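You operate a simulated robot arm through the tools that you are given. There is no shell and no other tool. Be economical: measure what you need, move in short steps, check, and stop when the job is done.

You are at the controls of a simulated robot arm. One attempt, no reset.

Task
Shut the stitcher down: foot up, motor off, plate to load, lamp off.
Fine: foot up by its lever and motor off before the plate moves.

Only the result counts: the job must be done as asked and must still hold three seconds after the hand-in. Knocking over, shifting, dropping, spilling or breaking anything else fails it.

Robot
A 6-joint arm with a two-finger parallel gripper on a trunk, on a base that drives. Base frame: it is fixed to the floor where the robot stands at the start and does not move with it; the origin is under the middle of the robot, x ahead of it, y to its left, z up. Readings come in mm, degrees, newtons and seconds.
With the tool pointing down near the work surface it reaches from about 580 to 940 mm from the robot's upright axis, wherever it stands. Its first joint turns from -149.0 to 149.0 degrees. Places, roughly: black lever [600, 0, 1300]; black switch [400, 300, 900]; lamp switch [400, 300, 900]; slide plate [600, -100, 900]. Payload 3.43 kg.
The TCP is the grasp point between the finger pads, 34 mm short of the fingertips. In the tool frame z runs along the fingers and y along their closing line. Largest opening 128 mm; finger width 24, thickness 12; the body of the gripper, 48 by 130 mm, starts 96 mm behind the TCP.
Orientation is that of the tool frame in the base frame, as [roll, pitch, yaw] about the fixed x, y, z axes, in that order (R = Rz(yaw) Ry(pitch) Rx(roll)). With the fingers straight down and closing along the base's y, the tool's x points along the base's -x, its y along +y and its z along -z.

Tools
- The arm moves only by the tool drive_tool. Its argument "series" is a list that holds one entry, the list of rows, each a list of 7 numbers: the shift along the tool's x, y, z in mm, then the turn, a rotation vector about the tool's x, y, z in degrees, then the finger opening in mm, from 0 to 128. In form: [[[tx, ty, tz, wx, wy, wz, gripper], ...]]. A call has 1 to 12 rows; each row shifts and turns the commanded pose from where the row before left it, along the tool's axes as they then stand. Each row takes 0.2 s and may step no farther than 50 mm and 8.6 degrees from the row before; otherwise, or with a gripper value out of range, the whole call is refused. A pose out of reach is approached as far as the arm can. The call stops where the force on the tool passes 70 N (or 10 N more than at its start, if that is more) or the arm is blocked; 0.2 s more then pass. The fingers move at their own pace (about 108 mm/s each) and stop on an object; they squeeze with about 28 N. The grip force told is the motor's: it shows also when the fingers shut on nothing. Time passes only in rows, and 0.2 s behind the last, so rows that do not move let the fingers close. The reply holds the time, the measured pose of the TCP, the force on the tool along the base axes, the opening and the grip force, in the units named above and with some noise, with the torque about the TCP (base axes, N m) and any sound that the robot's microphone picked up.
- Cameras (640 x 400 px; columns grow to the right, rows downward): "scene" is now at [28.9, 170.6, 1594.7]; the picture's right is [-0.10, -0.99, 0.00], its down [-0.81, 0.08, -0.58] and it looks along [0.58, -0.06, -0.81] (base axes); focal length 252 px, centre (320, 200). "wrist" rides on the gripper at [76, -11, -160] in the tool frame; the picture's right is [0.15, 0.99, 0.00], its down [-0.88, 0.13, -0.46] and it looks along [-0.45, 0.07, 0.89] (tool axes); focal length 234 px, centre (320, 200). There is no depth. A picture from a camera that has moved, and an enlarged one, comes with that camera's place and axes in the base frame and with its lens.
- snapshot(camera): a new picture of that camera. No time passes.
- move_column(by): slides the trunk up (or, below 0, down) by that many mm; the arm and the scene camera ride with it, the base frame stays. It gives what a move gives, with no picture.
- roll_base(legs): drives the robot by 1 to 6 legs, each [ahead, turn to the left] in mm and degrees, along the robot's own axes; the way and the turn of a leg run together, so that a leg with both is an arc; at most 1500 mm and 180 degrees a leg. The arm and the cameras ride along, it lands a little off, and it stops where it bumps. It gives what a move gives.
- head_to(pan, tilt): turns the head with the scene camera to pan (to the left, within 155 degrees either way) and tilt (down, from -29 to 69), counted from straight ahead of the robot. It gives what a move gives.
- inspect(camera, box): a new picture of the part [left, top, right, bottom] of that camera's present view, enlarged. No time passes.
- finish_job(): hands the job in; it is judged then, once.

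Go step by step. Nothing tells you exact positions but the pictures and the camera data: compare them with the known pose of the tool, close in by small moves and look again before you grip or let go. The budget is 120 turns and 90 pictures, counting those below and the enlarged ones. Unless the task says otherwise, let go and move clear before handing in, and close with one line.

The tools are called after "Call:" by a JSON object that holds its "op" and its "data". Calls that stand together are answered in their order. drive_tool: Moves the arm, as the interface text tells. Its arguments: {"type":"object","properties":{"series":{"type":"array"}},"required":["series"]} The other tools are called the same way: move_column (by) slides the trunk up or down; roll_base (legs) drives the base; head_to (pan, tilt) turns the head that bears the scene camera; snapshot (camera) takes a picture; inspect (camera, box) takes an enlarged picture of a part of a camera's view; finish_job () hands the job in.

At the start:

```text
t: 0.0
position: [577.9, 157.1, 999.5]
orientation: [180.0, 0.1, 178.8]
ft_force: [-0.1, 0.3, -0.2]
moment: [-0.02, 0.01, 0.03]
gripper_width: 128.0
finger_force: 0.1
trunk travel left (down, up): [-625.0, 85.0]
robot x, y, heading: [3.6, 10.2, -0.1]
head pan, tilt: [-5.9, 54.3]
```

scene: 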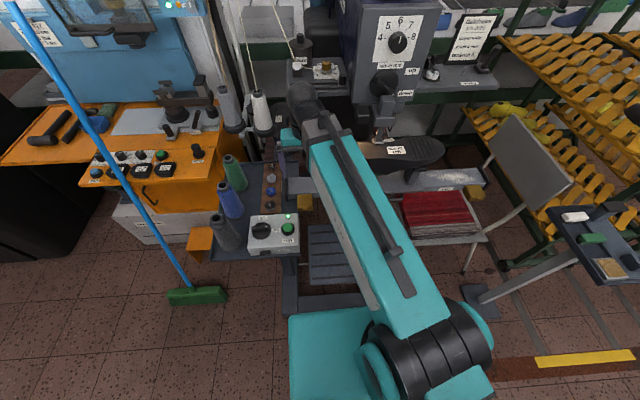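
wrist: 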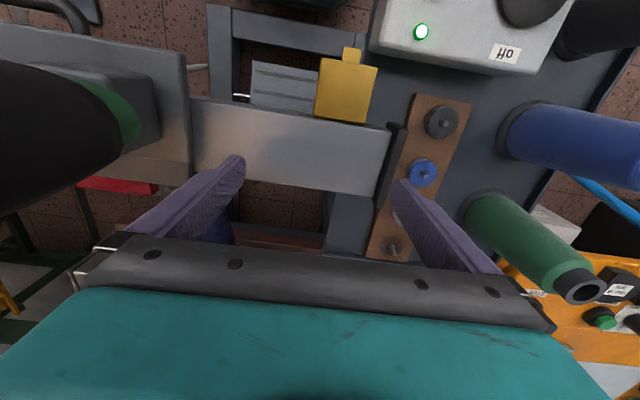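

I see a stitching machine ahead with a control box (black rotary and green button), and the arm partly hides it. I'll enlarge a few parts to find the lever, switches and plate.

Call:
{"op": "inspect", "data": {"camera": "scene", "box": [220, 0, 420, 125]}}

Call:
{"op": "inspect", "data": {"camera": "scene", "box": [200, 130, 400, 255]}}

Call:
{"op": "inspect", "data": {"camera": "scene", "box": [340, 60, 500, 220]}}

```text
3.20 times, centred on (320, 62) of scene
camera zoom: at [28.9, 170.6, 1594.7], right [-0.1, -0.99, 0.0], down [-0.81, 0.08, -0.58], along [0.58, -0.06, -0.81], focal length 806 px, centre (320, 640)
```

zoom: 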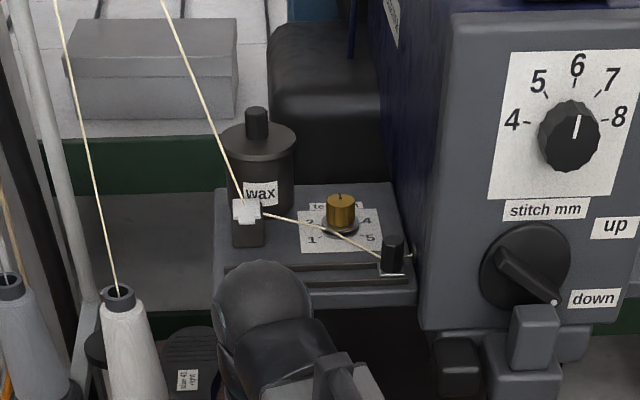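

```text
3.20 times, centred on (300, 192) of scene
camera zoom: at [28.9, 170.6, 1594.7], right [-0.1, -0.99, 0.0], down [-0.81, 0.08, -0.58], along [0.58, -0.06, -0.81], focal length 806 px, centre (384, 224)
```

zoom: 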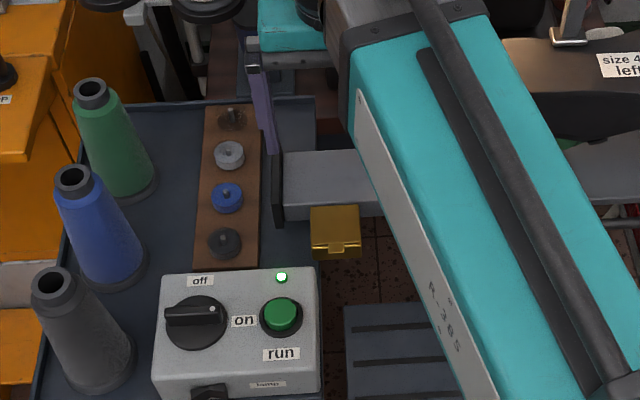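

```text
2.50 times, centred on (420, 140) of scene
camera zoom: at [28.9, 170.6, 1594.7], right [-0.1, -0.99, 0.0], down [-0.81, 0.08, -0.58], along [0.58, -0.06, -0.81], focal length 630 px, centre (70, 350)
```

zoom: 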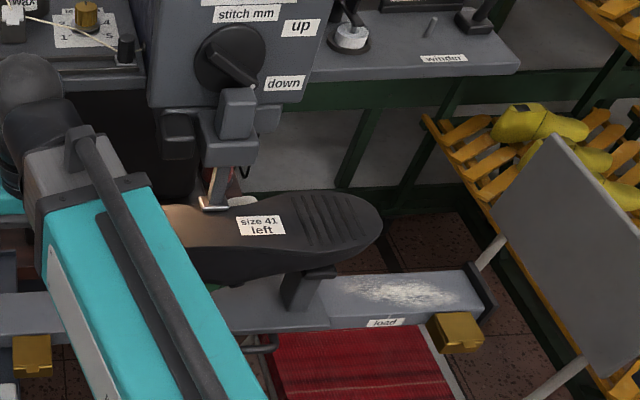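

The black lever is on the machine head ("down" now), and the motor rotary and perhaps the lamp switch are on the box. I'll look closer at the box and lift the arm to uncover the rest.

Call:
{"op": "inspect", "data": {"camera": "scene", "box": [235, 205, 315, 265]}}

Call:
{"op": "drive_tool", "data": {"series": [[[0, 0, -50, 0, 0, 0, 128], [0, 0, -50, 0, 0, 0, 128], [0, 0, -50, 0, 0, 0, 128], [0, 0, -50, 0, 0, 0, 128]]]}}

Call:
{"op": "snapshot", "data": {"camera": "wrist"}}

Call:
{"op": "snapshot", "data": {"camera": "scene"}}

```text
6.67 times, centred on (275, 235) of scene
camera zoom: at [28.9, 170.6, 1594.7], right [-0.1, -0.99, 0.0], down [-0.81, 0.08, -0.58], along [0.58, -0.06, -0.81], focal length 1680 px, centre (620, -33)
```

zoom: 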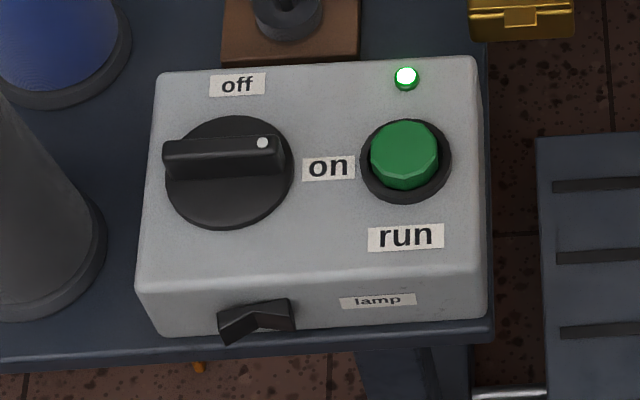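

```text
t: 0.5
position: [587.7, 159.1, 1074.1]
orientation: [179.6, 1.7, 178.8]
ft_force: [13.0, 3.6, -22.9]
moment: [-0.15, 0.52, 0.0]
gripper_width: 128.3
finger_force: 0.1
trunk travel left (down, up): [-625.0, 85.0]
robot x, y, heading: [-2.3, 12.7, -0.2]
head pan, tilt: [-5.9, 54.3]
stopped in row 2: the force on the tool passed its limit at 145 N (the readings are from after the stop); the commanded pose is now the measured one
```

```text
83 pictures are left
camera wrist: at [507.2, 147.6, 1231.1], right [-0.13, 0.99, 0.0], down [0.87, 0.11, 0.48], along [0.48, 0.06, -0.88], focal length 234 px, centre (320, 200)
```

wrist: 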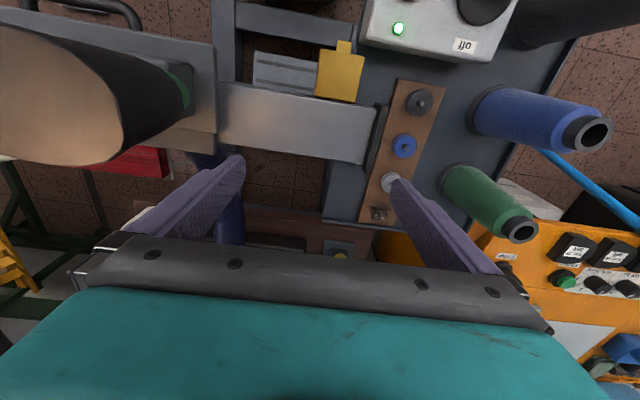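

```text
82 pictures are left
camera scene: at [29.3, 170.4, 1594.7], right [-0.1, -0.99, 0.0], down [-0.81, 0.08, -0.58], along [0.58, -0.06, -0.81], focal length 252 px, centre (320, 200)
```

scene: 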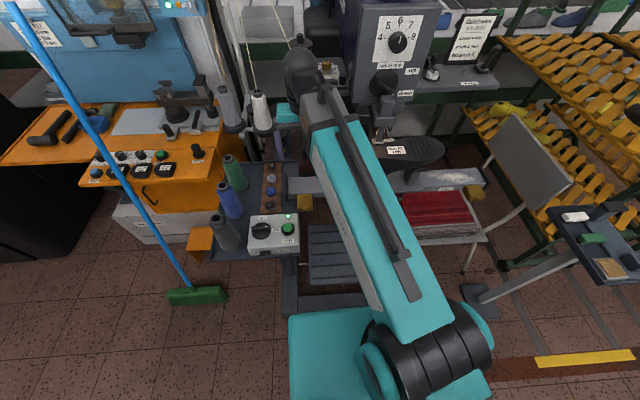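

The forearm or wrist touched something above (probably the tension shelf). I'll come down a bit to relieve it, close the fingers, then back the base away from the machine.

Call:
{"op": "drive_tool", "data": {"series": [[[0, 0, 20, 0, 0, 0, 60], [0, 0, 20, 0, 0, 0, 20], [0, 0, 0, 0, 0, 0, 10]]]}}

Call:
{"op": "inspect", "data": {"camera": "scene", "box": [200, 0, 440, 150]}}

```text
t: 1.3
position: [586.9, 160.1, 1033.9]
orientation: [179.6, 1.5, 178.8]
ft_force: [0.2, -0.5, -0.5]
moment: [0.02, 0.02, 0.0]
gripper_width: 9.9
finger_force: 0.0
trunk travel left (down, up): [-625.0, 85.0]
robot x, y, heading: [0.1, 7.6, -0.1]
head pan, tilt: [-5.9, 54.3]
```

```text
2.67 times, centred on (320, 75) of scene
camera zoom: at [28.9, 170.7, 1594.7], right [-0.1, -0.99, 0.0], down [-0.81, 0.08, -0.58], along [0.58, -0.06, -0.81], focal length 672 px, centre (320, 533)
```

zoom: 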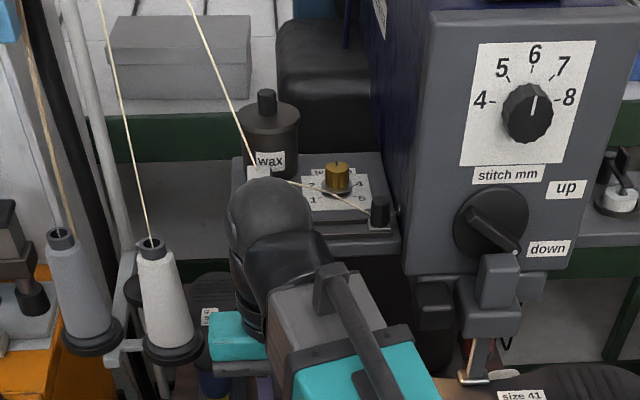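

Force is gone and nothing looks disturbed. Now back the base off.

Call:
{"op": "roll_base", "data": {"legs": [[-350, 0]]}}

Call:
{"op": "snapshot", "data": {"camera": "scene"}}

Call:
{"op": "snapshot", "data": {"camera": "wrist"}}

```text
t: 3.9
position: [234.1, 161.2, 1034.2]
orientation: [179.5, 1.5, 179.0]
ft_force: [0.2, 0.1, 0.1]
moment: [0.0, 0.02, 0.03]
gripper_width: 10.0
finger_force: 0.0
trunk travel left (down, up): [-625.0, 85.0]
robot x, y, heading: [-351.9, 6.4, 0.2]
head pan, tilt: [-5.9, 54.3]
```

```text
80 pictures are left
camera scene: at [-323.9, 170.2, 1594.8], right [-0.1, -1.0, 0.0], down [-0.81, 0.08, -0.58], along [0.58, -0.06, -0.81], focal length 252 px, centre (320, 200)
```

scene: 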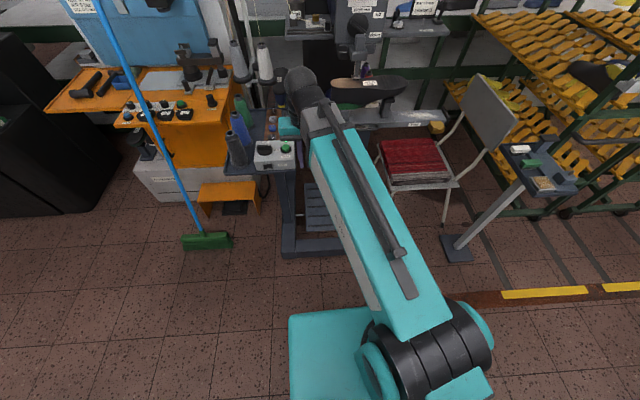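

```text
79 pictures are left
camera wrist: at [153.8, 150.1, 1192.4], right [-0.13, 0.99, 0.0], down [0.87, 0.11, 0.48], along [0.48, 0.07, -0.88], focal length 234 px, centre (320, 200)
```

wrist: 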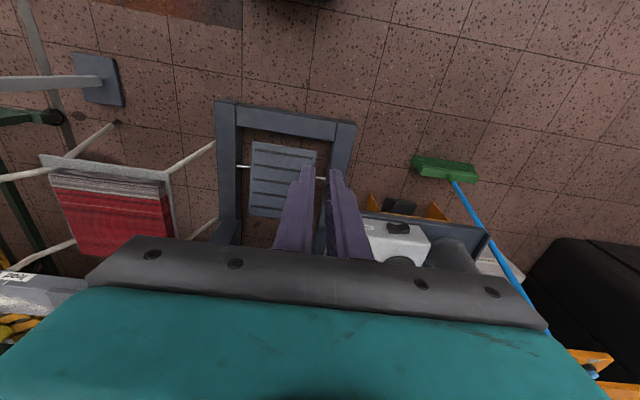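

Backing off gives a second viewpoint; I'll enlarge the box, lever and rail from here to triangulate.

Call:
{"op": "inspect", "data": {"camera": "scene", "box": [230, 120, 310, 180]}}

Call:
{"op": "inspect", "data": {"camera": "scene", "box": [310, 0, 410, 75]}}

Call:
{"op": "inspect", "data": {"camera": "scene", "box": [320, 70, 450, 168]}}

```text
6.67 times, centred on (270, 150) of scene
camera zoom: at [-323.9, 170.2, 1594.8], right [-0.1, -1.0, 0.0], down [-0.81, 0.08, -0.58], along [0.58, -0.06, -0.81], focal length 1680 px, centre (653, 533)
```

zoom: 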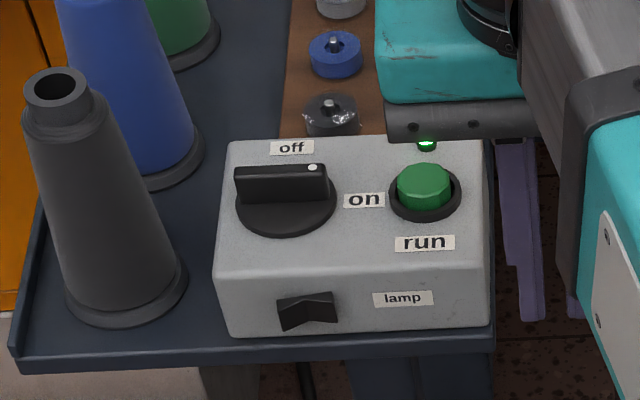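

```text
5.33 times, centred on (360, 38) of scene
camera zoom: at [-323.9, 170.2, 1594.8], right [-0.1, -1.0, 0.0], down [-0.81, 0.08, -0.58], along [0.58, -0.06, -0.81], focal length 1344 px, centre (107, 1067)
```

zoom: 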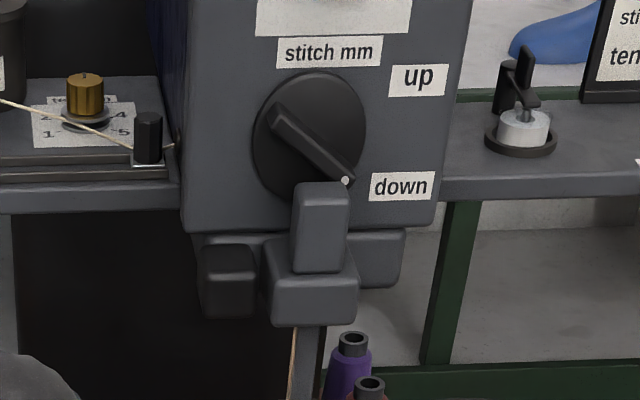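

```text
4.08 times, centred on (385, 119) of scene
camera zoom: at [-323.9, 170.2, 1594.8], right [-0.1, -1.0, 0.0], down [-0.81, 0.08, -0.58], along [0.58, -0.06, -0.81], focal length 1028 px, centre (55, 531)
```

zoom: 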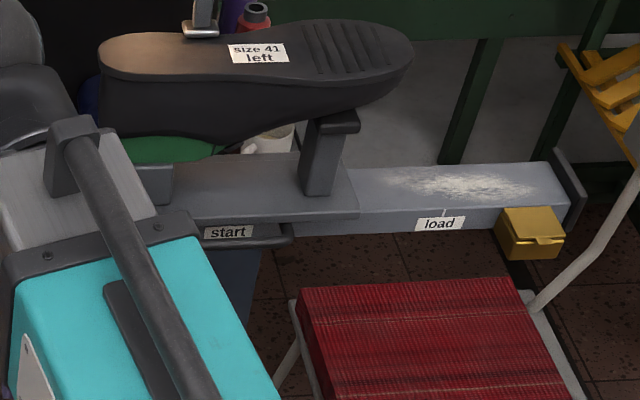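

Triangulated: lever hub about (605, -47, 1258) with its end low-right; motor knob bar about (415, 307, 942) pointing "on"; lamp rocker about (355, 300, 891) facing me. Next I raise the tool and pitch it forward to look at the lever.

Call:
{"op": "drive_tool", "data": {"series": [[[0, 0, -45, 0, 0, 0, 10], [0, 0, -45, 0, 0, 0, 10], [0, 0, -45, 0, 0, 0, 10], [0, 0, -45, 0, 0, 0, 10], [0, 0, 0, 0, -8.2, 0, 10], [0, 0, 0, 0, -8.2, 0, 10], [0, 0, 0, 0, -8.2, 0, 10], [0, 0, 0, 0, -8.2, 0, 10]]]}}

Call:
{"op": "snapshot", "data": {"camera": "wrist"}}

```text
t: 4.3
position: [238.1, 161.8, 1086.8]
orientation: [179.3, 3.0, 179.0]
ft_force: [13.0, 2.5, -19.7]
moment: [-0.13, 0.46, 0.02]
gripper_width: 10.1
finger_force: 0.0
trunk travel left (down, up): [-625.0, 85.0]
robot x, y, heading: [-351.2, 9.7, 0.1]
head pan, tilt: [-5.9, 54.3]
stopped in row 2: the force on the tool passed its limit at 124 N (the readings are from after the stop); the commanded pose is now the measured one
```

```text
75 pictures are left
camera wrist: at [154.6, 149.6, 1242.5], right [-0.13, 0.99, 0.01], down [0.86, 0.11, 0.5], along [0.5, 0.07, -0.86], focal length 234 px, centre (320, 200)
```

wrist: 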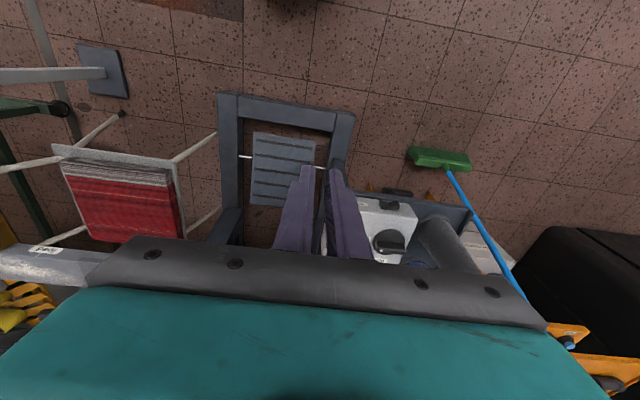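

That was the same block with nothing around, so the arm is hitting itself when the tool is raised this close in. I'll lower slightly and reach outward before pitching.

Call:
{"op": "drive_tool", "data": {"series": [[[0, 0, 25, 0, 0, 0, 10], [-40, 0, 10, 0, 0, 0, 10], [-45, 0, 0, 0, 0, 0, 10], [-45, 0, 0, 0, 0, 0, 10], [-45, 0, 0, 0, 0, 0, 10], [0, 0, 0, 0, -8, 0, 10], [0, 0, 0, 0, -8, 0, 10], [0, 0, 0, 0, -8, 0, 10], [0, 0, 0, 0, -8, 0, 10]]]}}

Call:
{"op": "snapshot", "data": {"camera": "scene"}}

```text
t: 6.3
position: [413.2, 159.2, 1062.1]
orientation: [178.9, 34.9, 178.5]
ft_force: [0.4, 0.0, 1.0]
moment: [-0.02, -0.02, 0.0]
gripper_width: 10.0
finger_force: 0.1
trunk travel left (down, up): [-625.0, 85.0]
robot x, y, heading: [-351.5, 9.9, 0.2]
head pan, tilt: [-5.9, 54.3]
```

```text
74 pictures are left
camera scene: at [-323.6, 170.2, 1594.8], right [-0.1, -1.0, 0.0], down [-0.81, 0.08, -0.58], along [0.58, -0.06, -0.81], focal length 252 px, centre (320, 200)
```

scene: 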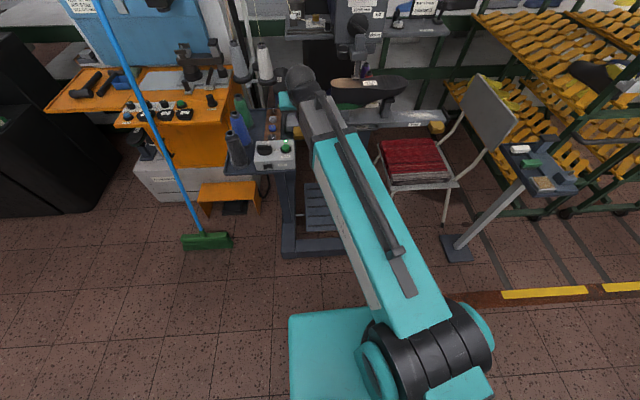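

Clear now. Continue pitching to horizontal while rising, then look from the wrist.

Call:
{"op": "drive_tool", "data": {"series": [[[-12, 0, -16, 0, -8, 0, 10], [-14, 0, -14, 0, -8, 0, 10], [-16, 0, -11, 0, -8, 0, 10], [-18, 0, -8, 0, -8, 0, 10], [-20, 0, -5, 0, -8, 0, 10], [-20, 0, -2, 0, -8, 0, 10], [-20, 0, 0, 0, -7, 0, 10]]]}}

Call:
{"op": "snapshot", "data": {"camera": "wrist"}}

```text
t: 8.0
position: [443.3, 161.5, 1202.0]
orientation: [99.4, 89.2, 98.5]
ft_force: [0.6, 0.1, 0.5]
moment: [0.0, -0.03, -0.01]
gripper_width: 10.1
finger_force: 0.0
out of reach, approached as far as the arm can: row 5, 6
trunk travel left (down, up): [-625.0, 85.0]
robot x, y, heading: [-349.3, 9.2, 0.1]
head pan, tilt: [-5.9, 54.3]
```

```text
73 pictures are left
camera wrist: at [282.5, 152.5, 1126.2], right [0.01, 0.99, -0.13], down [-0.45, 0.12, 0.88], along [0.89, 0.05, 0.45], focal length 234 px, centre (320, 200)
```

wrist: 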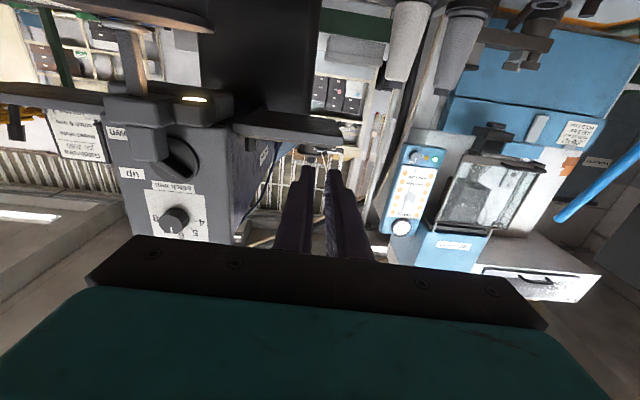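

The machine head and lever are in view (upside down). I move right to face the lever, staying back from the head.

Call:
{"op": "drive_tool", "data": {"series": [[[0, -50, -5, 0, 0, 0, 10], [0, -50, -5, 0, 0, 0, 10], [-15, -50, -5, 0, 0, 0, 10], [-15, -50, -5, 0, 0, 0, 10]]]}}

Call:
{"op": "snapshot", "data": {"camera": "wrist"}}

Call:
{"op": "snapshot", "data": {"camera": "scene"}}

```text
refused: row 1 steps farther than a row can; nothing moved
```

```text
72 pictures are left
camera wrist: at [282.5, 152.5, 1126.2], right [0.01, 0.99, -0.13], down [-0.45, 0.12, 0.88], along [0.89, 0.05, 0.45], focal length 234 px, centre (320, 200)
```

wrist: 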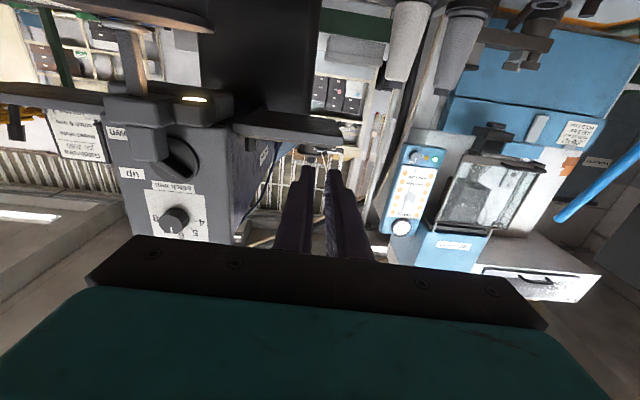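

```text
71 pictures are left
camera scene: at [-323.3, 170.2, 1594.7], right [-0.1, -1.0, 0.0], down [-0.81, 0.08, -0.58], along [0.58, -0.06, -0.81], focal length 252 px, centre (320, 200)
```

scene: 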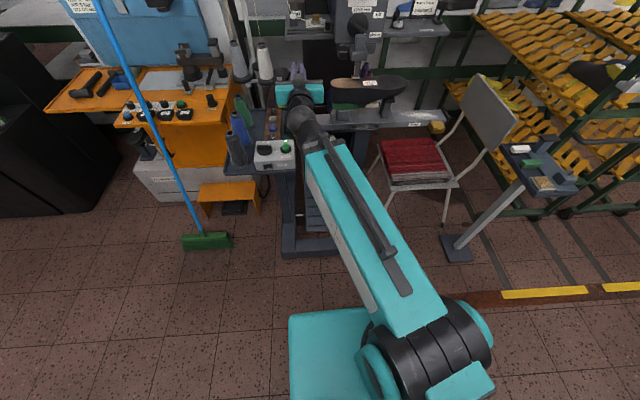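

Step length was just over the limit; repeat with shorter rows.

Call:
{"op": "drive_tool", "data": {"series": [[[0, -45, 0, 0, 0, 0, 10], [0, -45, 0, 0, 0, 0, 10], [-10, -45, 0, 0, 0, 0, 10], [-10, -45, 0, 0, 0, 0, 10]]]}}

Call:
{"op": "snapshot", "data": {"camera": "wrist"}}

```text
t: 8.9
position: [463.2, -20.1, 1221.2]
orientation: [-93.6, 86.3, -95.5]
ft_force: [-0.1, 0.7, -0.7]
moment: [0.09, 0.0, -0.13]
gripper_width: 10.0
finger_force: 0.1
out of reach, approached as far as the arm can: row 1, 2
trunk travel left (down, up): [-625.0, 85.0]
robot x, y, heading: [-351.4, 9.7, 0.5]
head pan, tilt: [-5.9, 54.3]
```

```text
70 pictures are left
camera wrist: at [302.7, -32.9, 1147.7], right [0.03, 0.98, -0.21], down [-0.45, 0.2, 0.87], along [0.89, 0.07, 0.44], focal length 234 px, centre (320, 200)
```

wrist: 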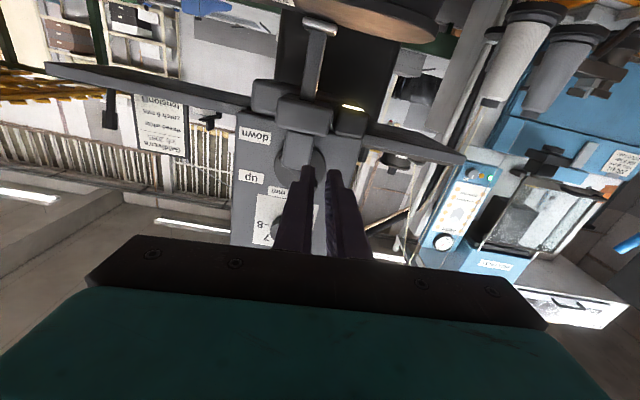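

The needle block covers the lever from below, but its upper-left end is free from above: pushing that end down will swing the pointer from "down" to "up". I raise the trunk so the fingers come above that end.

Call:
{"op": "move_column", "data": {"by": 85}}

Call:
{"op": "snapshot", "data": {"camera": "wrist"}}

Call:
{"op": "inspect", "data": {"camera": "scene", "box": [280, 0, 440, 100]}}

```text
t: 10.2
position: [463.0, -15.6, 1305.7]
orientation: [104.2, 89.2, 103.2]
ft_force: [-0.5, 0.7, -0.3]
moment: [-0.01, 0.02, 0.0]
gripper_width: 9.9
finger_force: 0.0
trunk travel left (down, up): [-710.0, 0.0]
robot x, y, heading: [-348.0, 7.5, 0.3]
head pan, tilt: [-5.9, 54.3]
```

```text
69 pictures are left
camera wrist: at [303.3, -24.4, 1231.6], right [0.02, 0.99, -0.13], down [-0.45, 0.13, 0.88], along [0.89, 0.05, 0.45], focal length 234 px, centre (320, 200)
```

wrist: 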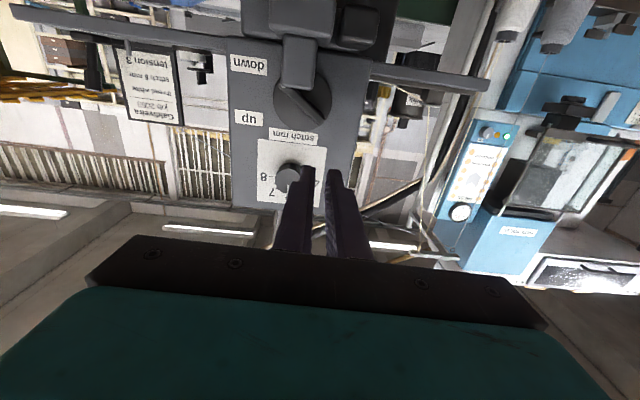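

```text
4.00 times, centred on (360, 50) of scene
camera zoom: at [-323.3, 170.3, 1679.7], right [-0.1, -1.0, 0.0], down [-0.81, 0.08, -0.58], along [0.58, -0.06, -0.81], focal length 1008 px, centre (160, 800)
```

zoom: 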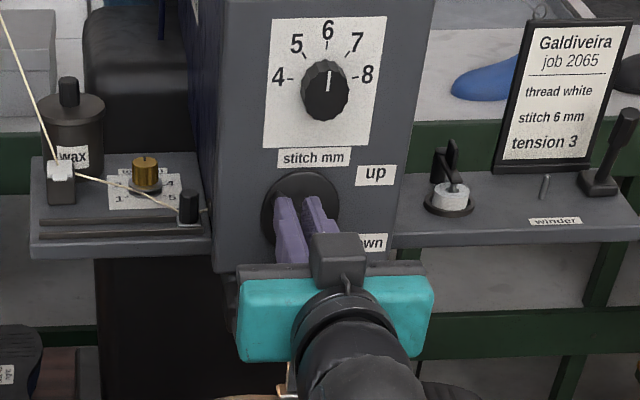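

I see the lever from below now; enlarge to refine its upper-left end.

Call:
{"op": "inspect", "data": {"camera": "wrist", "box": [240, 20, 380, 220]}}

```text
2.00 times, centred on (310, 120) of wrist
camera zoom: at [303.3, -24.4, 1231.6], right [0.02, 0.99, -0.13], down [-0.45, 0.13, 0.88], along [0.89, 0.05, 0.45], focal length 468 px, centre (340, 360)
```

zoom: 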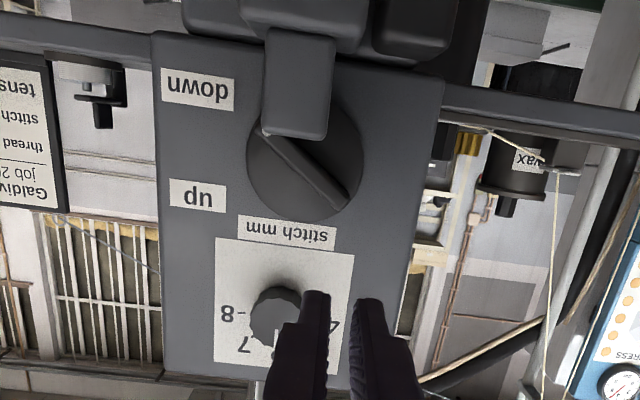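

Confirmed: lever's upper-left end about (585, -22, 1275), centre (-45, 1259). I close the fingers and advance just above that end.

Call:
{"op": "drive_tool", "data": {"series": [[[-10, -5, 0, 0, 0, 0, 0], [0, 0, 45, 0, 0, 0, 0], [0, 0, 45, 0, 0, 0, 0], [0, 0, 0, 0, 0, 0, 0]]]}}

Call:
{"op": "inspect", "data": {"camera": "wrist", "box": [240, 20, 400, 220]}}

Call:
{"op": "inspect", "data": {"camera": "scene", "box": [300, 0, 420, 75]}}

```text
t: 11.2
position: [552.0, -21.3, 1317.3]
orientation: [102.8, 89.2, 101.8]
ft_force: [1.0, -0.4, 0.2]
moment: [0.0, 0.0, 0.04]
gripper_width: 0.0
finger_force: 28.2
trunk travel left (down, up): [-710.0, 0.0]
robot x, y, heading: [-351.6, 6.1, 0.1]
head pan, tilt: [-5.9, 54.3]
```

```text
2.00 times, centred on (320, 120) of wrist
camera zoom: at [392.2, -29.9, 1241.7], right [0.02, 0.99, -0.13], down [-0.45, 0.13, 0.88], along [0.89, 0.05, 0.45], focal length 468 px, centre (320, 360)
```

zoom: 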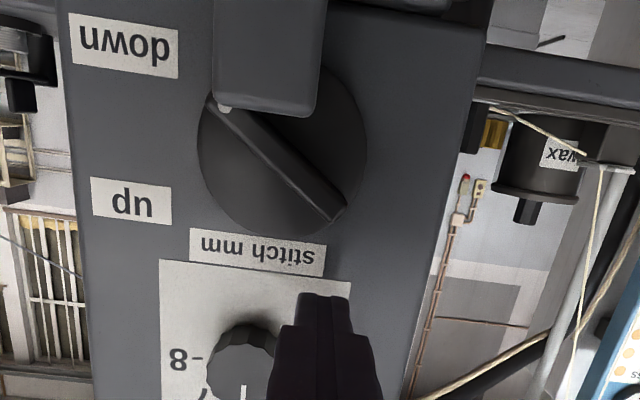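

```text
5.33 times, centred on (360, 38) of scene
camera zoom: at [-323.7, 170.2, 1679.8], right [-0.1, -1.0, 0.0], down [-0.81, 0.08, -0.58], along [0.58, -0.06, -0.81], focal length 1344 px, centre (107, 1067)
```

zoom: 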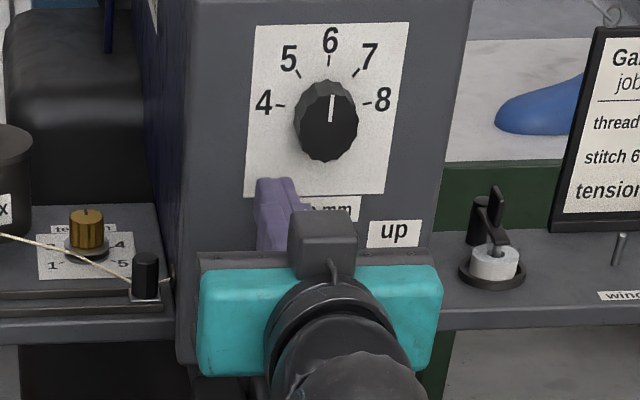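

Tips are right above the lever end. Advance 8 mm and press down in small steps.

Call:
{"op": "drive_tool", "data": {"series": [[[0, 0, 8, 0, 0, 0, 0], [10, 0, 0, 0, 0, 0, 0], [10, 0, 0, 0, 0, 0, 0], [8, 0, 0, 0, 0, 0, 0]]]}}

Call:
{"op": "inspect", "data": {"camera": "wrist", "box": [240, 20, 400, 220]}}

```text
t: 12.2
position: [560.7, -22.0, 1287.7]
orientation: [98.9, 89.3, 97.9]
ft_force: [0.1, 0.8, 2.0]
moment: [0.0, -0.08, 0.05]
gripper_width: 0.1
finger_force: 28.1
trunk travel left (down, up): [-710.0, 0.0]
robot x, y, heading: [-352.2, 9.0, 0.2]
head pan, tilt: [-5.9, 54.3]
```

```text
2.00 times, centred on (320, 120) of wrist
camera zoom: at [400.6, -30.5, 1213.7], right [0.02, 0.99, -0.13], down [-0.45, 0.13, 0.88], along [0.89, 0.05, 0.45], focal length 468 px, centre (320, 360)
```

zoom: 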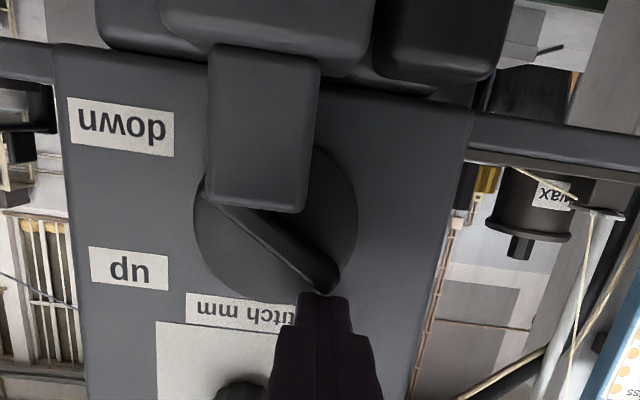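

Contact is beginning at the lever end (2 N). Continue pressing down.

Call:
{"op": "drive_tool", "data": {"series": [[[6, 1, 0, 0, 0, 0, 0], [6, 1, 0, 0, 0, 0, 0], [6, 1, 0, 0, 0, 0, 0], [5, 1, 0, 0, 0, 0, 0]]]}}

Call:
{"op": "inspect", "data": {"camera": "wrist", "box": [240, 20, 400, 220]}}

```text
t: 13.2
position: [561.5, -17.7, 1265.3]
orientation: [105.5, 89.2, 104.4]
ft_force: [-0.9, -0.6, 0.2]
moment: [0.02, 0.0, -0.02]
gripper_width: 0.3
finger_force: 28.0
trunk travel left (down, up): [-710.0, 0.0]
robot x, y, heading: [-348.8, 10.0, 0.4]
head pan, tilt: [-5.9, 54.3]
```

```text
2.00 times, centred on (320, 120) of wrist
camera zoom: at [400.5, -26.4, 1189.8], right [0.02, 0.99, -0.13], down [-0.45, 0.13, 0.88], along [0.89, 0.04, 0.45], focal length 468 px, centre (320, 360)
```

zoom: 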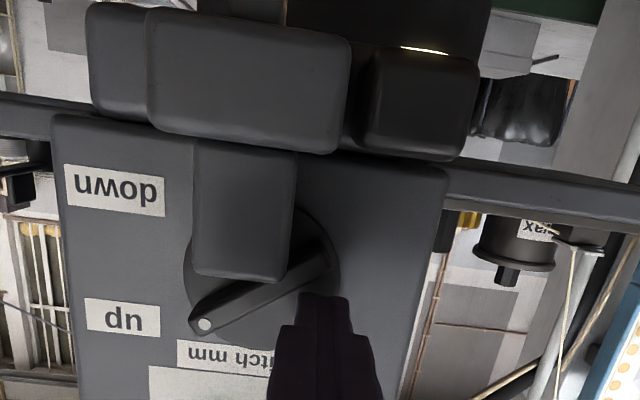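

The lever swung and its dot now sits toward "up". I'll press a little more to make sure it reaches its stop.

Call:
{"op": "drive_tool", "data": {"series": [[[4, 1, 0, 0, 0, 0, 0], [4, 1, 0, 0, 0, 0, 0], [3, 0, 0, 0, 0, 0, 0]]]}}

Call:
{"op": "inspect", "data": {"camera": "wrist", "box": [240, 20, 400, 220]}}

```text
t: 14.0
position: [560.2, -16.1, 1259.2]
orientation: [67.9, 89.3, 66.8]
ft_force: [13.4, 0.0, 26.3]
moment: [-0.26, -0.61, 0.17]
gripper_width: 0.1
finger_force: 28.0
trunk travel left (down, up): [-710.0, 0.0]
robot x, y, heading: [-352.0, 7.5, 0.0]
head pan, tilt: [-5.9, 54.3]
```

```text
2.00 times, centred on (320, 120) of wrist
camera zoom: at [401.5, -24.7, 1183.0], right [0.02, 0.99, -0.13], down [-0.46, 0.13, 0.88], along [0.89, 0.04, 0.46], focal length 468 px, centre (320, 360)
```

zoom: 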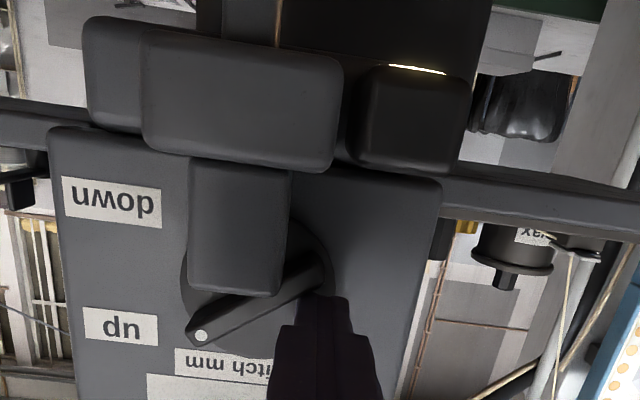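

Lever is firmly at its "up" stop (26 N). Lift off and retreat, then check from the scene camera.

Call:
{"op": "drive_tool", "data": {"series": [[[-12, 0, 0, 0, 0, 0, 0], [0, 0, -45, 0, 0, 0, 0], [0, 0, -45, 0, 0, 0, 0], [0, 45, -15, 0, 0, 0, 0], [0, 45, -15, 0, 0, 0, 0], [0, 45, 0, 0, 0, 0, 0], [0, 45, 0, 0, 0, 0, 0]]]}}

Call:
{"op": "inspect", "data": {"camera": "scene", "box": [300, 0, 420, 75]}}

```text
t: 15.6
position: [465.5, 168.0, 1272.7]
orientation: [103.1, 89.0, 102.1]
ft_force: [-0.8, 0.4, 0.2]
moment: [-0.01, 0.03, -0.01]
gripper_width: 0.2
finger_force: 27.6
out of reach, approached as far as the arm can: row 4, 5
trunk travel left (down, up): [-710.0, 0.0]
robot x, y, heading: [-352.6, 9.8, -0.2]
head pan, tilt: [-5.9, 54.3]
```

```text
5.33 times, centred on (360, 38) of scene
camera zoom: at [-323.5, 170.8, 1679.7], right [-0.1, -1.0, 0.0], down [-0.81, 0.08, -0.58], along [0.58, -0.06, -0.81], focal length 1344 px, centre (107, 1067)
```

zoom: 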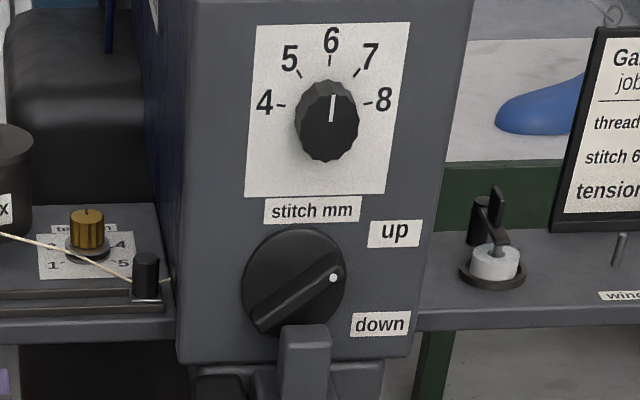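

Lever reads "up". Next the motor switch: pitch the tool back down while descending and moving toward the box.

Call:
{"op": "drive_tool", "data": {"series": [[[20, 0, -20, 0, 8.2, 0, 0], [20, 0, -10, 0, 8.2, 0, 0], [18, 0, 0, 0, 8.2, 0, 0], [17, 0, 5, 0, 8.2, 0, 0], [15, 0, 8, 0, 8.2, 0, 0], [13, 0, 10, 0, 8.2, 0, 0], [11, 0, 11, 0, 8.2, 0, 0], [8, 0, 13, 0, 8.2, 0, 0], [6, 0, 14, 0, 8.2, 0, 0], [4, 0, 15, 0, 8.2, 0, 0], [0, 0, 15, 0, 8, 0, 0]]]}}

Call:
{"op": "snapshot", "data": {"camera": "wrist"}}

Call:
{"op": "snapshot", "data": {"camera": "scene"}}

```text
t: 18.0
position: [427.6, 170.8, 1088.1]
orientation: [179.2, -0.5, 179.0]
ft_force: [1.5, 0.7, 0.1]
moment: [0.01, 0.0, 0.02]
gripper_width: 0.0
finger_force: 27.6
trunk travel left (down, up): [-710.0, 0.0]
robot x, y, heading: [-349.5, 9.0, 0.2]
head pan, tilt: [-5.9, 54.3]
```

```text
60 pictures are left
camera wrist: at [352.4, 157.2, 1248.2], right [-0.13, 0.99, 0.02], down [0.89, 0.11, 0.45], along [0.45, 0.07, -0.89], focal length 234 px, centre (320, 200)
```

wrist: 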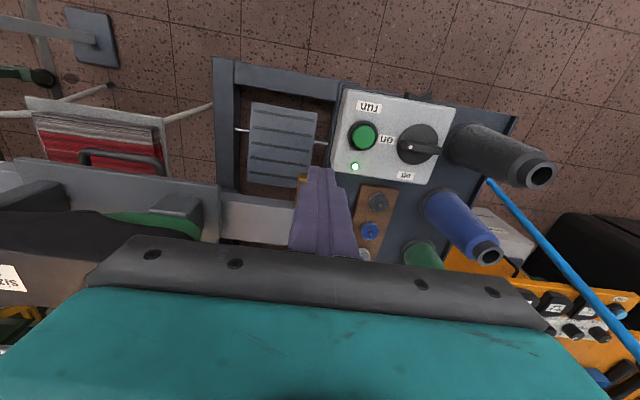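

```text
59 pictures are left
camera scene: at [-322.7, 170.3, 1679.7], right [-0.1, -1.0, 0.0], down [-0.81, 0.08, -0.58], along [0.58, -0.06, -0.81], focal length 252 px, centre (320, 200)
```

scene: 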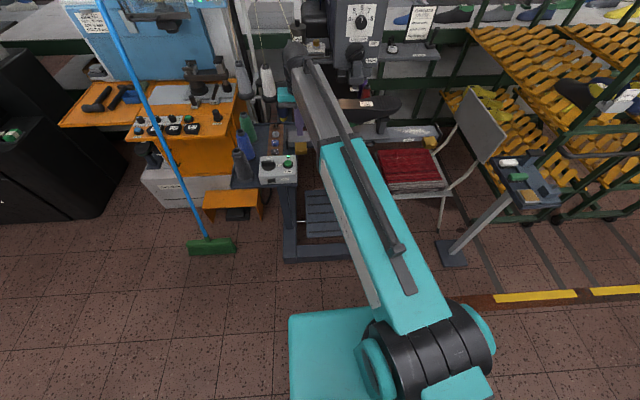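

Now at (428, 171, 1088), tool down. Move over the motor knob at about (415, 307), turning the tool 90° so the fingers will straddle the bar, with the fingers opening.

Call:
{"op": "drive_tool", "data": {"series": [[[3, 45, 0, 0, 0, 8, 0], [0, 42, 0, 0, 0, 8, 0], [0, 0, 0, 0, 0, 8.4, 40], [0, 0, 0, 0, 0, 8.4, 40], [0, 0, 0, 0, 0, 8.4, 40], [0, 0, 0, 0, 0, 8.4, 40], [0, 0, 0, 0, 0, 8.4, 40], [0, 0, 0, 0, 0, 8.4, 40], [0, 0, 0, 0, 0, 8.4, 40], [0, 0, 0, 0, 0, 8.4, 40], [0, 0, 0, 0, 0, 7.5, 40]]]}}

Call:
{"op": "snapshot", "data": {"camera": "wrist"}}

```text
t: 20.4
position: [429.8, 256.3, 1090.0]
orientation: [-179.8, -0.9, 88.2]
ft_force: [0.1, 0.1, -0.4]
moment: [0.01, 0.01, 0.02]
gripper_width: 39.7
finger_force: 0.0
trunk travel left (down, up): [-710.0, 0.0]
robot x, y, heading: [-356.6, 7.2, -0.0]
head pan, tilt: [-5.9, 54.3]
```

```text
58 pictures are left
camera wrist: at [422.9, 329.2, 1250.4], right [0.99, 0.11, 0.0], down [0.1, -0.89, 0.44], along [0.05, -0.44, -0.9], focal length 234 px, centre (320, 200)
```

wrist: 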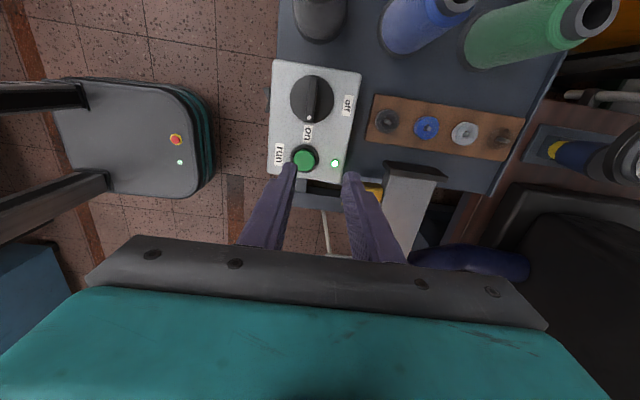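

Clear view: knob centre about (414, 310), bar along y. Centre over it and descend partway.

Call:
{"op": "drive_tool", "data": {"series": [[[27, -9, 0, 0, 0, 0, 50], [26, -9, 0, 0, 0, 1.8, 50], [0, 0, 40, 0, 0, 0, 50], [0, 0, 40, 0, 0, 0, 50]]]}}

Call:
{"op": "snapshot", "data": {"camera": "wrist"}}

```text
t: 21.4
position: [415.2, 313.1, 1008.3]
orientation: [-179.8, -0.8, 86.5]
ft_force: [-0.4, -0.4, -0.1]
moment: [-0.04, -0.01, -0.01]
gripper_width: 50.1
finger_force: 0.1
trunk travel left (down, up): [-710.0, 0.0]
robot x, y, heading: [-349.9, 4.8, 0.1]
head pan, tilt: [-5.9, 54.3]
```

```text
57 pictures are left
camera wrist: at [409.7, 386.1, 1169.9], right [1.0, 0.09, 0.0], down [0.08, -0.89, 0.44], along [0.04, -0.44, -0.9], focal length 234 px, centre (320, 200)
```

wrist: 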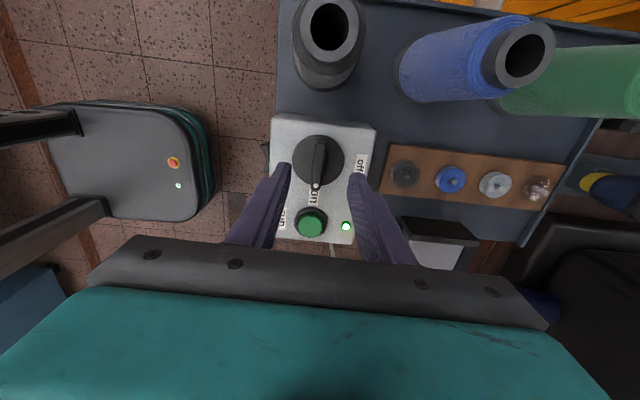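

Fingers straddle the bar, centred within 2 mm. Align yaw, descend to the bar and close.

Call:
{"op": "drive_tool", "data": {"series": [[[0, 0, 20, 0, 0, -4, 40], [0, 0, 15, 0, 0, 0, 40], [0, 0, 10, 0, 0, 0, 40]]]}}

Call:
{"op": "inspect", "data": {"camera": "wrist", "box": [230, 100, 410, 280]}}

```text
t: 22.2
position: [414.8, 311.9, 966.9]
orientation: [-179.8, -0.7, 90.4]
ft_force: [0.9, -0.4, 0.7]
moment: [0.0, 0.0, 0.01]
gripper_width: 39.9
finger_force: 0.2
trunk travel left (down, up): [-710.0, 0.0]
robot x, y, heading: [-352.8, 6.2, 0.3]
head pan, tilt: [-5.9, 54.3]
```

```text
2.22 times, centred on (320, 190) of wrist
camera zoom: at [403.3, 384.7, 1126.6], right [0.99, 0.16, 0.0], down [0.14, -0.89, 0.44], along [0.07, -0.44, -0.9], focal length 520 px, centre (320, 222)
```

zoom: 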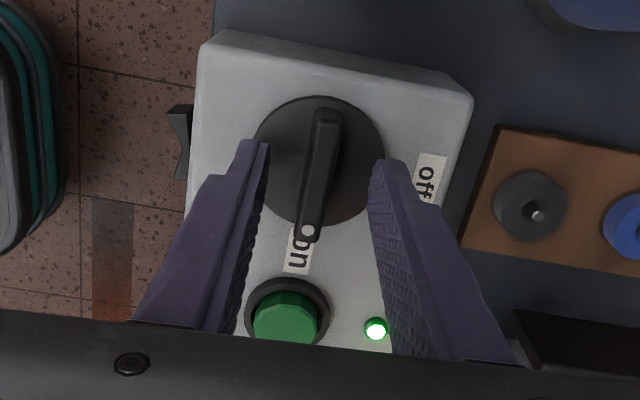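

Well centred. Down 7 mm and close on the bar.

Call:
{"op": "drive_tool", "data": {"series": [[[2, 0, 7, 0, 0, 0, 40], [0, 0, 0, 0, 0, 0, 0], [0, 0, 0, 0, 0, 0, 0]]]}}

Call:
{"op": "inspect", "data": {"camera": "wrist", "box": [230, 100, 410, 280]}}

```text
t: 23.0
position: [413.7, 315.5, 957.6]
orientation: [-179.8, -0.9, 90.5]
ft_force: [-4.8, -0.9, -4.4]
moment: [0.11, -0.33, -0.04]
gripper_width: 10.9
finger_force: 44.9
trunk travel left (down, up): [-710.0, 0.0]
robot x, y, heading: [-349.2, 10.2, 0.1]
head pan, tilt: [-5.9, 54.3]
```

```text
2.22 times, centred on (320, 190) of wrist
camera zoom: at [402.7, 387.5, 1119.0], right [0.99, 0.16, 0.0], down [0.14, -0.89, 0.44], along [0.07, -0.44, -0.9], focal length 520 px, centre (320, 222)
```

zoom: 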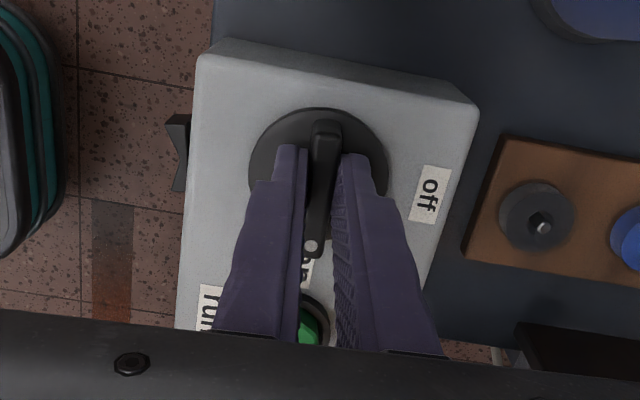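

Bar gripped. Turn counter-clockwise (seen from above) toward "off", first about 48°.

Call:
{"op": "drive_tool", "data": {"series": [[[0, 0, 0, 0, 0, -8, 0], [0, 0, 0, 0, 0, -8, 0], [0, 0, 0, 0, 0, -8, 0], [0, 0, 0, 0, 0, -8, 0], [0, 0, 0, 0, 0, -8, 0], [0, 0, 0, 0, 0, -8, 0]]]}}

Call:
{"op": "inspect", "data": {"camera": "wrist", "box": [230, 100, 410, 280]}}

```text
t: 24.4
position: [409.2, 313.0, 957.3]
orientation: [179.9, -0.9, 138.7]
ft_force: [-28.3, -5.8, -17.3]
moment: [-0.78, 0.02, -0.11]
gripper_width: 10.9
finger_force: 44.1
trunk travel left (down, up): [-710.0, 0.0]
robot x, y, heading: [-349.9, 8.2, 0.2]
head pan, tilt: [-5.9, 54.3]
```

```text
2.22 times, centred on (320, 190) of wrist
camera zoom: at [347.9, 352.3, 1119.1], right [0.54, 0.84, 0.0], down [0.75, -0.49, 0.44], along [0.37, -0.24, -0.9], focal length 520 px, centre (320, 222)
```

zoom: 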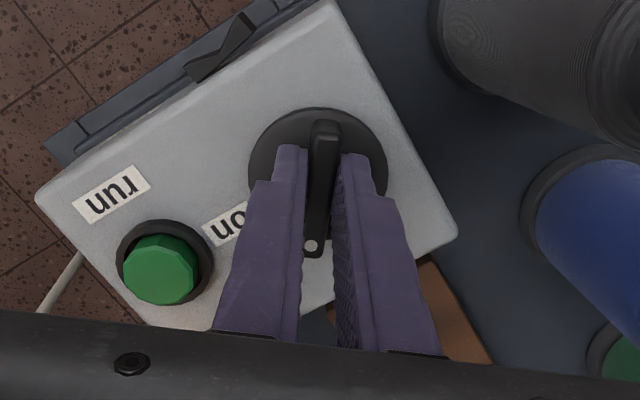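

The knob follows. Some side force, so I nudge the axis 3 mm back in x while turning on.

Call:
{"op": "drive_tool", "data": {"series": [[[2.2, -2, 0, 0, 0, -7, 0], [0, 0, 0, 0, 0, -8, 0], [0, 0, 0, 0, 0, -8, 0], [0, 0, 0, 0, 0, -8, 0], [0, 0, 0, 0, 0, -8, 0]]]}}

Call:
{"op": "inspect", "data": {"camera": "wrist", "box": [230, 100, 410, 280]}}

Call:
{"op": "inspect", "data": {"camera": "scene", "box": [230, 130, 330, 205]}}

```text
t: 25.6
position: [408.8, 311.5, 959.1]
orientation: [179.4, -0.6, 177.7]
ft_force: [-15.6, -20.5, -16.5]
moment: [-1.22, 1.2, -0.11]
gripper_width: 11.2
finger_force: 45.1
trunk travel left (down, up): [-710.0, 0.0]
robot x, y, heading: [-350.8, 10.7, 0.1]
head pan, tilt: [-5.9, 54.3]
```

```text
2.22 times, centred on (320, 190) of wrist
camera zoom: at [334.9, 300.2, 1118.8], right [-0.1, 0.99, 0.01], down [0.89, 0.09, 0.45], along [0.44, 0.06, -0.89], focal length 520 px, centre (320, 222)
```

zoom: 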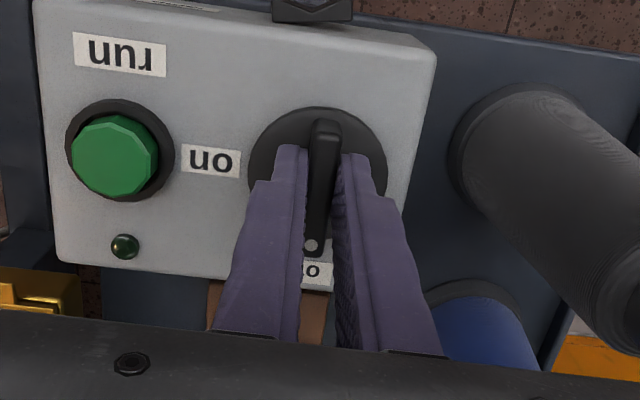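

```text
5.33 times, centred on (280, 168) of scene
camera zoom: at [-323.2, 168.6, 1679.9], right [-0.1, -1.0, 0.0], down [-0.81, 0.08, -0.58], along [0.58, -0.06, -0.81], focal length 1344 px, centre (533, 373)
```

zoom: 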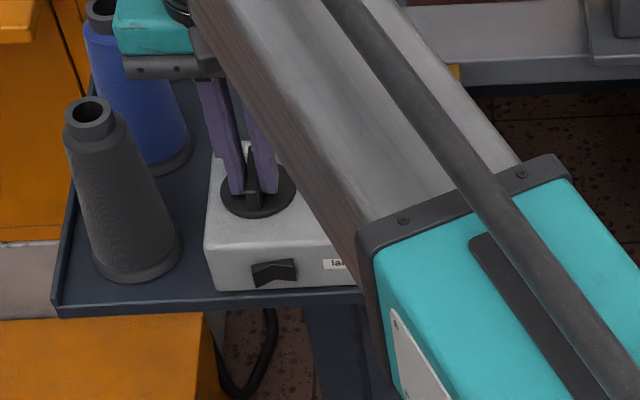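

The LED is dark and the pointer is on "off": motor off. Release and rise.

Call:
{"op": "drive_tool", "data": {"series": [[[0, 0, 0, 0, 0, 0, 26], [0, 0, 0, 0, 0, 0, 26], [0, 0, -20, 0, 0, 0, 26], [0, 0, -45, 0, 0, 0, 26], [0, 0, -35, 0, 0, 0, 26]]]}}

Call:
{"op": "snapshot", "data": {"camera": "wrist"}}

```text
t: 26.8
position: [412.2, 313.1, 1059.2]
orientation: [179.2, -0.2, 177.5]
ft_force: [0.9, 0.2, -0.4]
moment: [0.01, -0.01, 0.03]
gripper_width: 26.0
finger_force: 0.0
trunk travel left (down, up): [-710.0, 0.0]
robot x, y, heading: [-350.6, 7.0, 0.3]
head pan, tilt: [-5.9, 54.3]
```

```text
51 pictures are left
camera wrist: at [336.5, 302.1, 1219.5], right [-0.1, 0.99, 0.01], down [0.89, 0.09, 0.45], along [0.45, 0.06, -0.89], focal length 234 px, centre (320, 200)
```

wrist: 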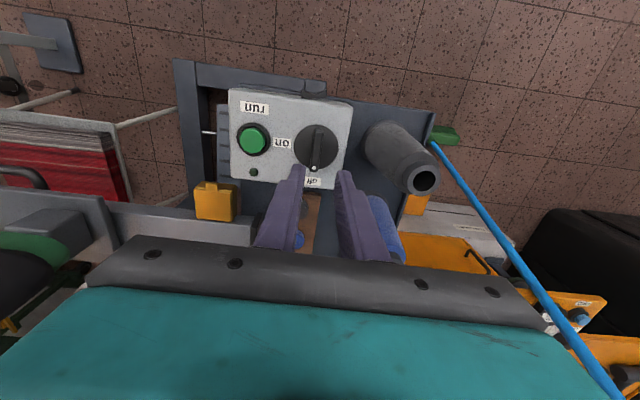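

Motor is off. Now the lamp rocker on the box's front face; I inspect it from the scene camera and wrist.

Call:
{"op": "inspect", "data": {"camera": "scene", "box": [260, 165, 310, 195]}}

Call:
{"op": "inspect", "data": {"camera": "wrist", "box": [270, 60, 350, 110]}}

```text
12.80 times, centred on (285, 180) of scene
camera zoom: at [-323.6, 170.1, 1679.7], right [-0.1, -1.0, 0.0], down [-0.81, 0.08, -0.58], along [0.58, -0.06, -0.81], focal length 3225 px, centre (768, 456)
```

zoom: 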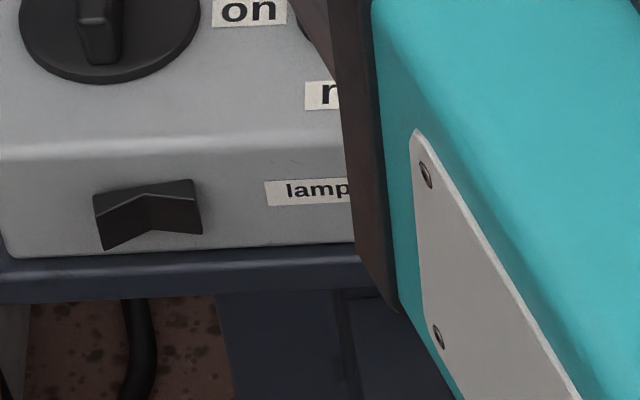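

```text
8.00 times, centred on (310, 85) of wrist
camera zoom: at [336.5, 302.1, 1219.5], right [-0.1, 0.99, 0.01], down [0.89, 0.09, 0.45], along [0.45, 0.06, -0.89], focal length 1873 px, centre (400, 1120)
```

zoom: 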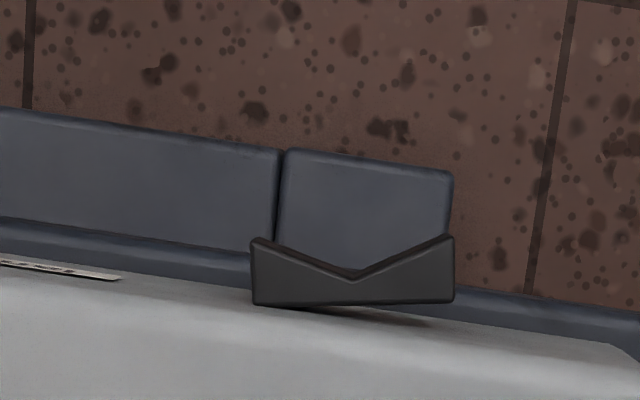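

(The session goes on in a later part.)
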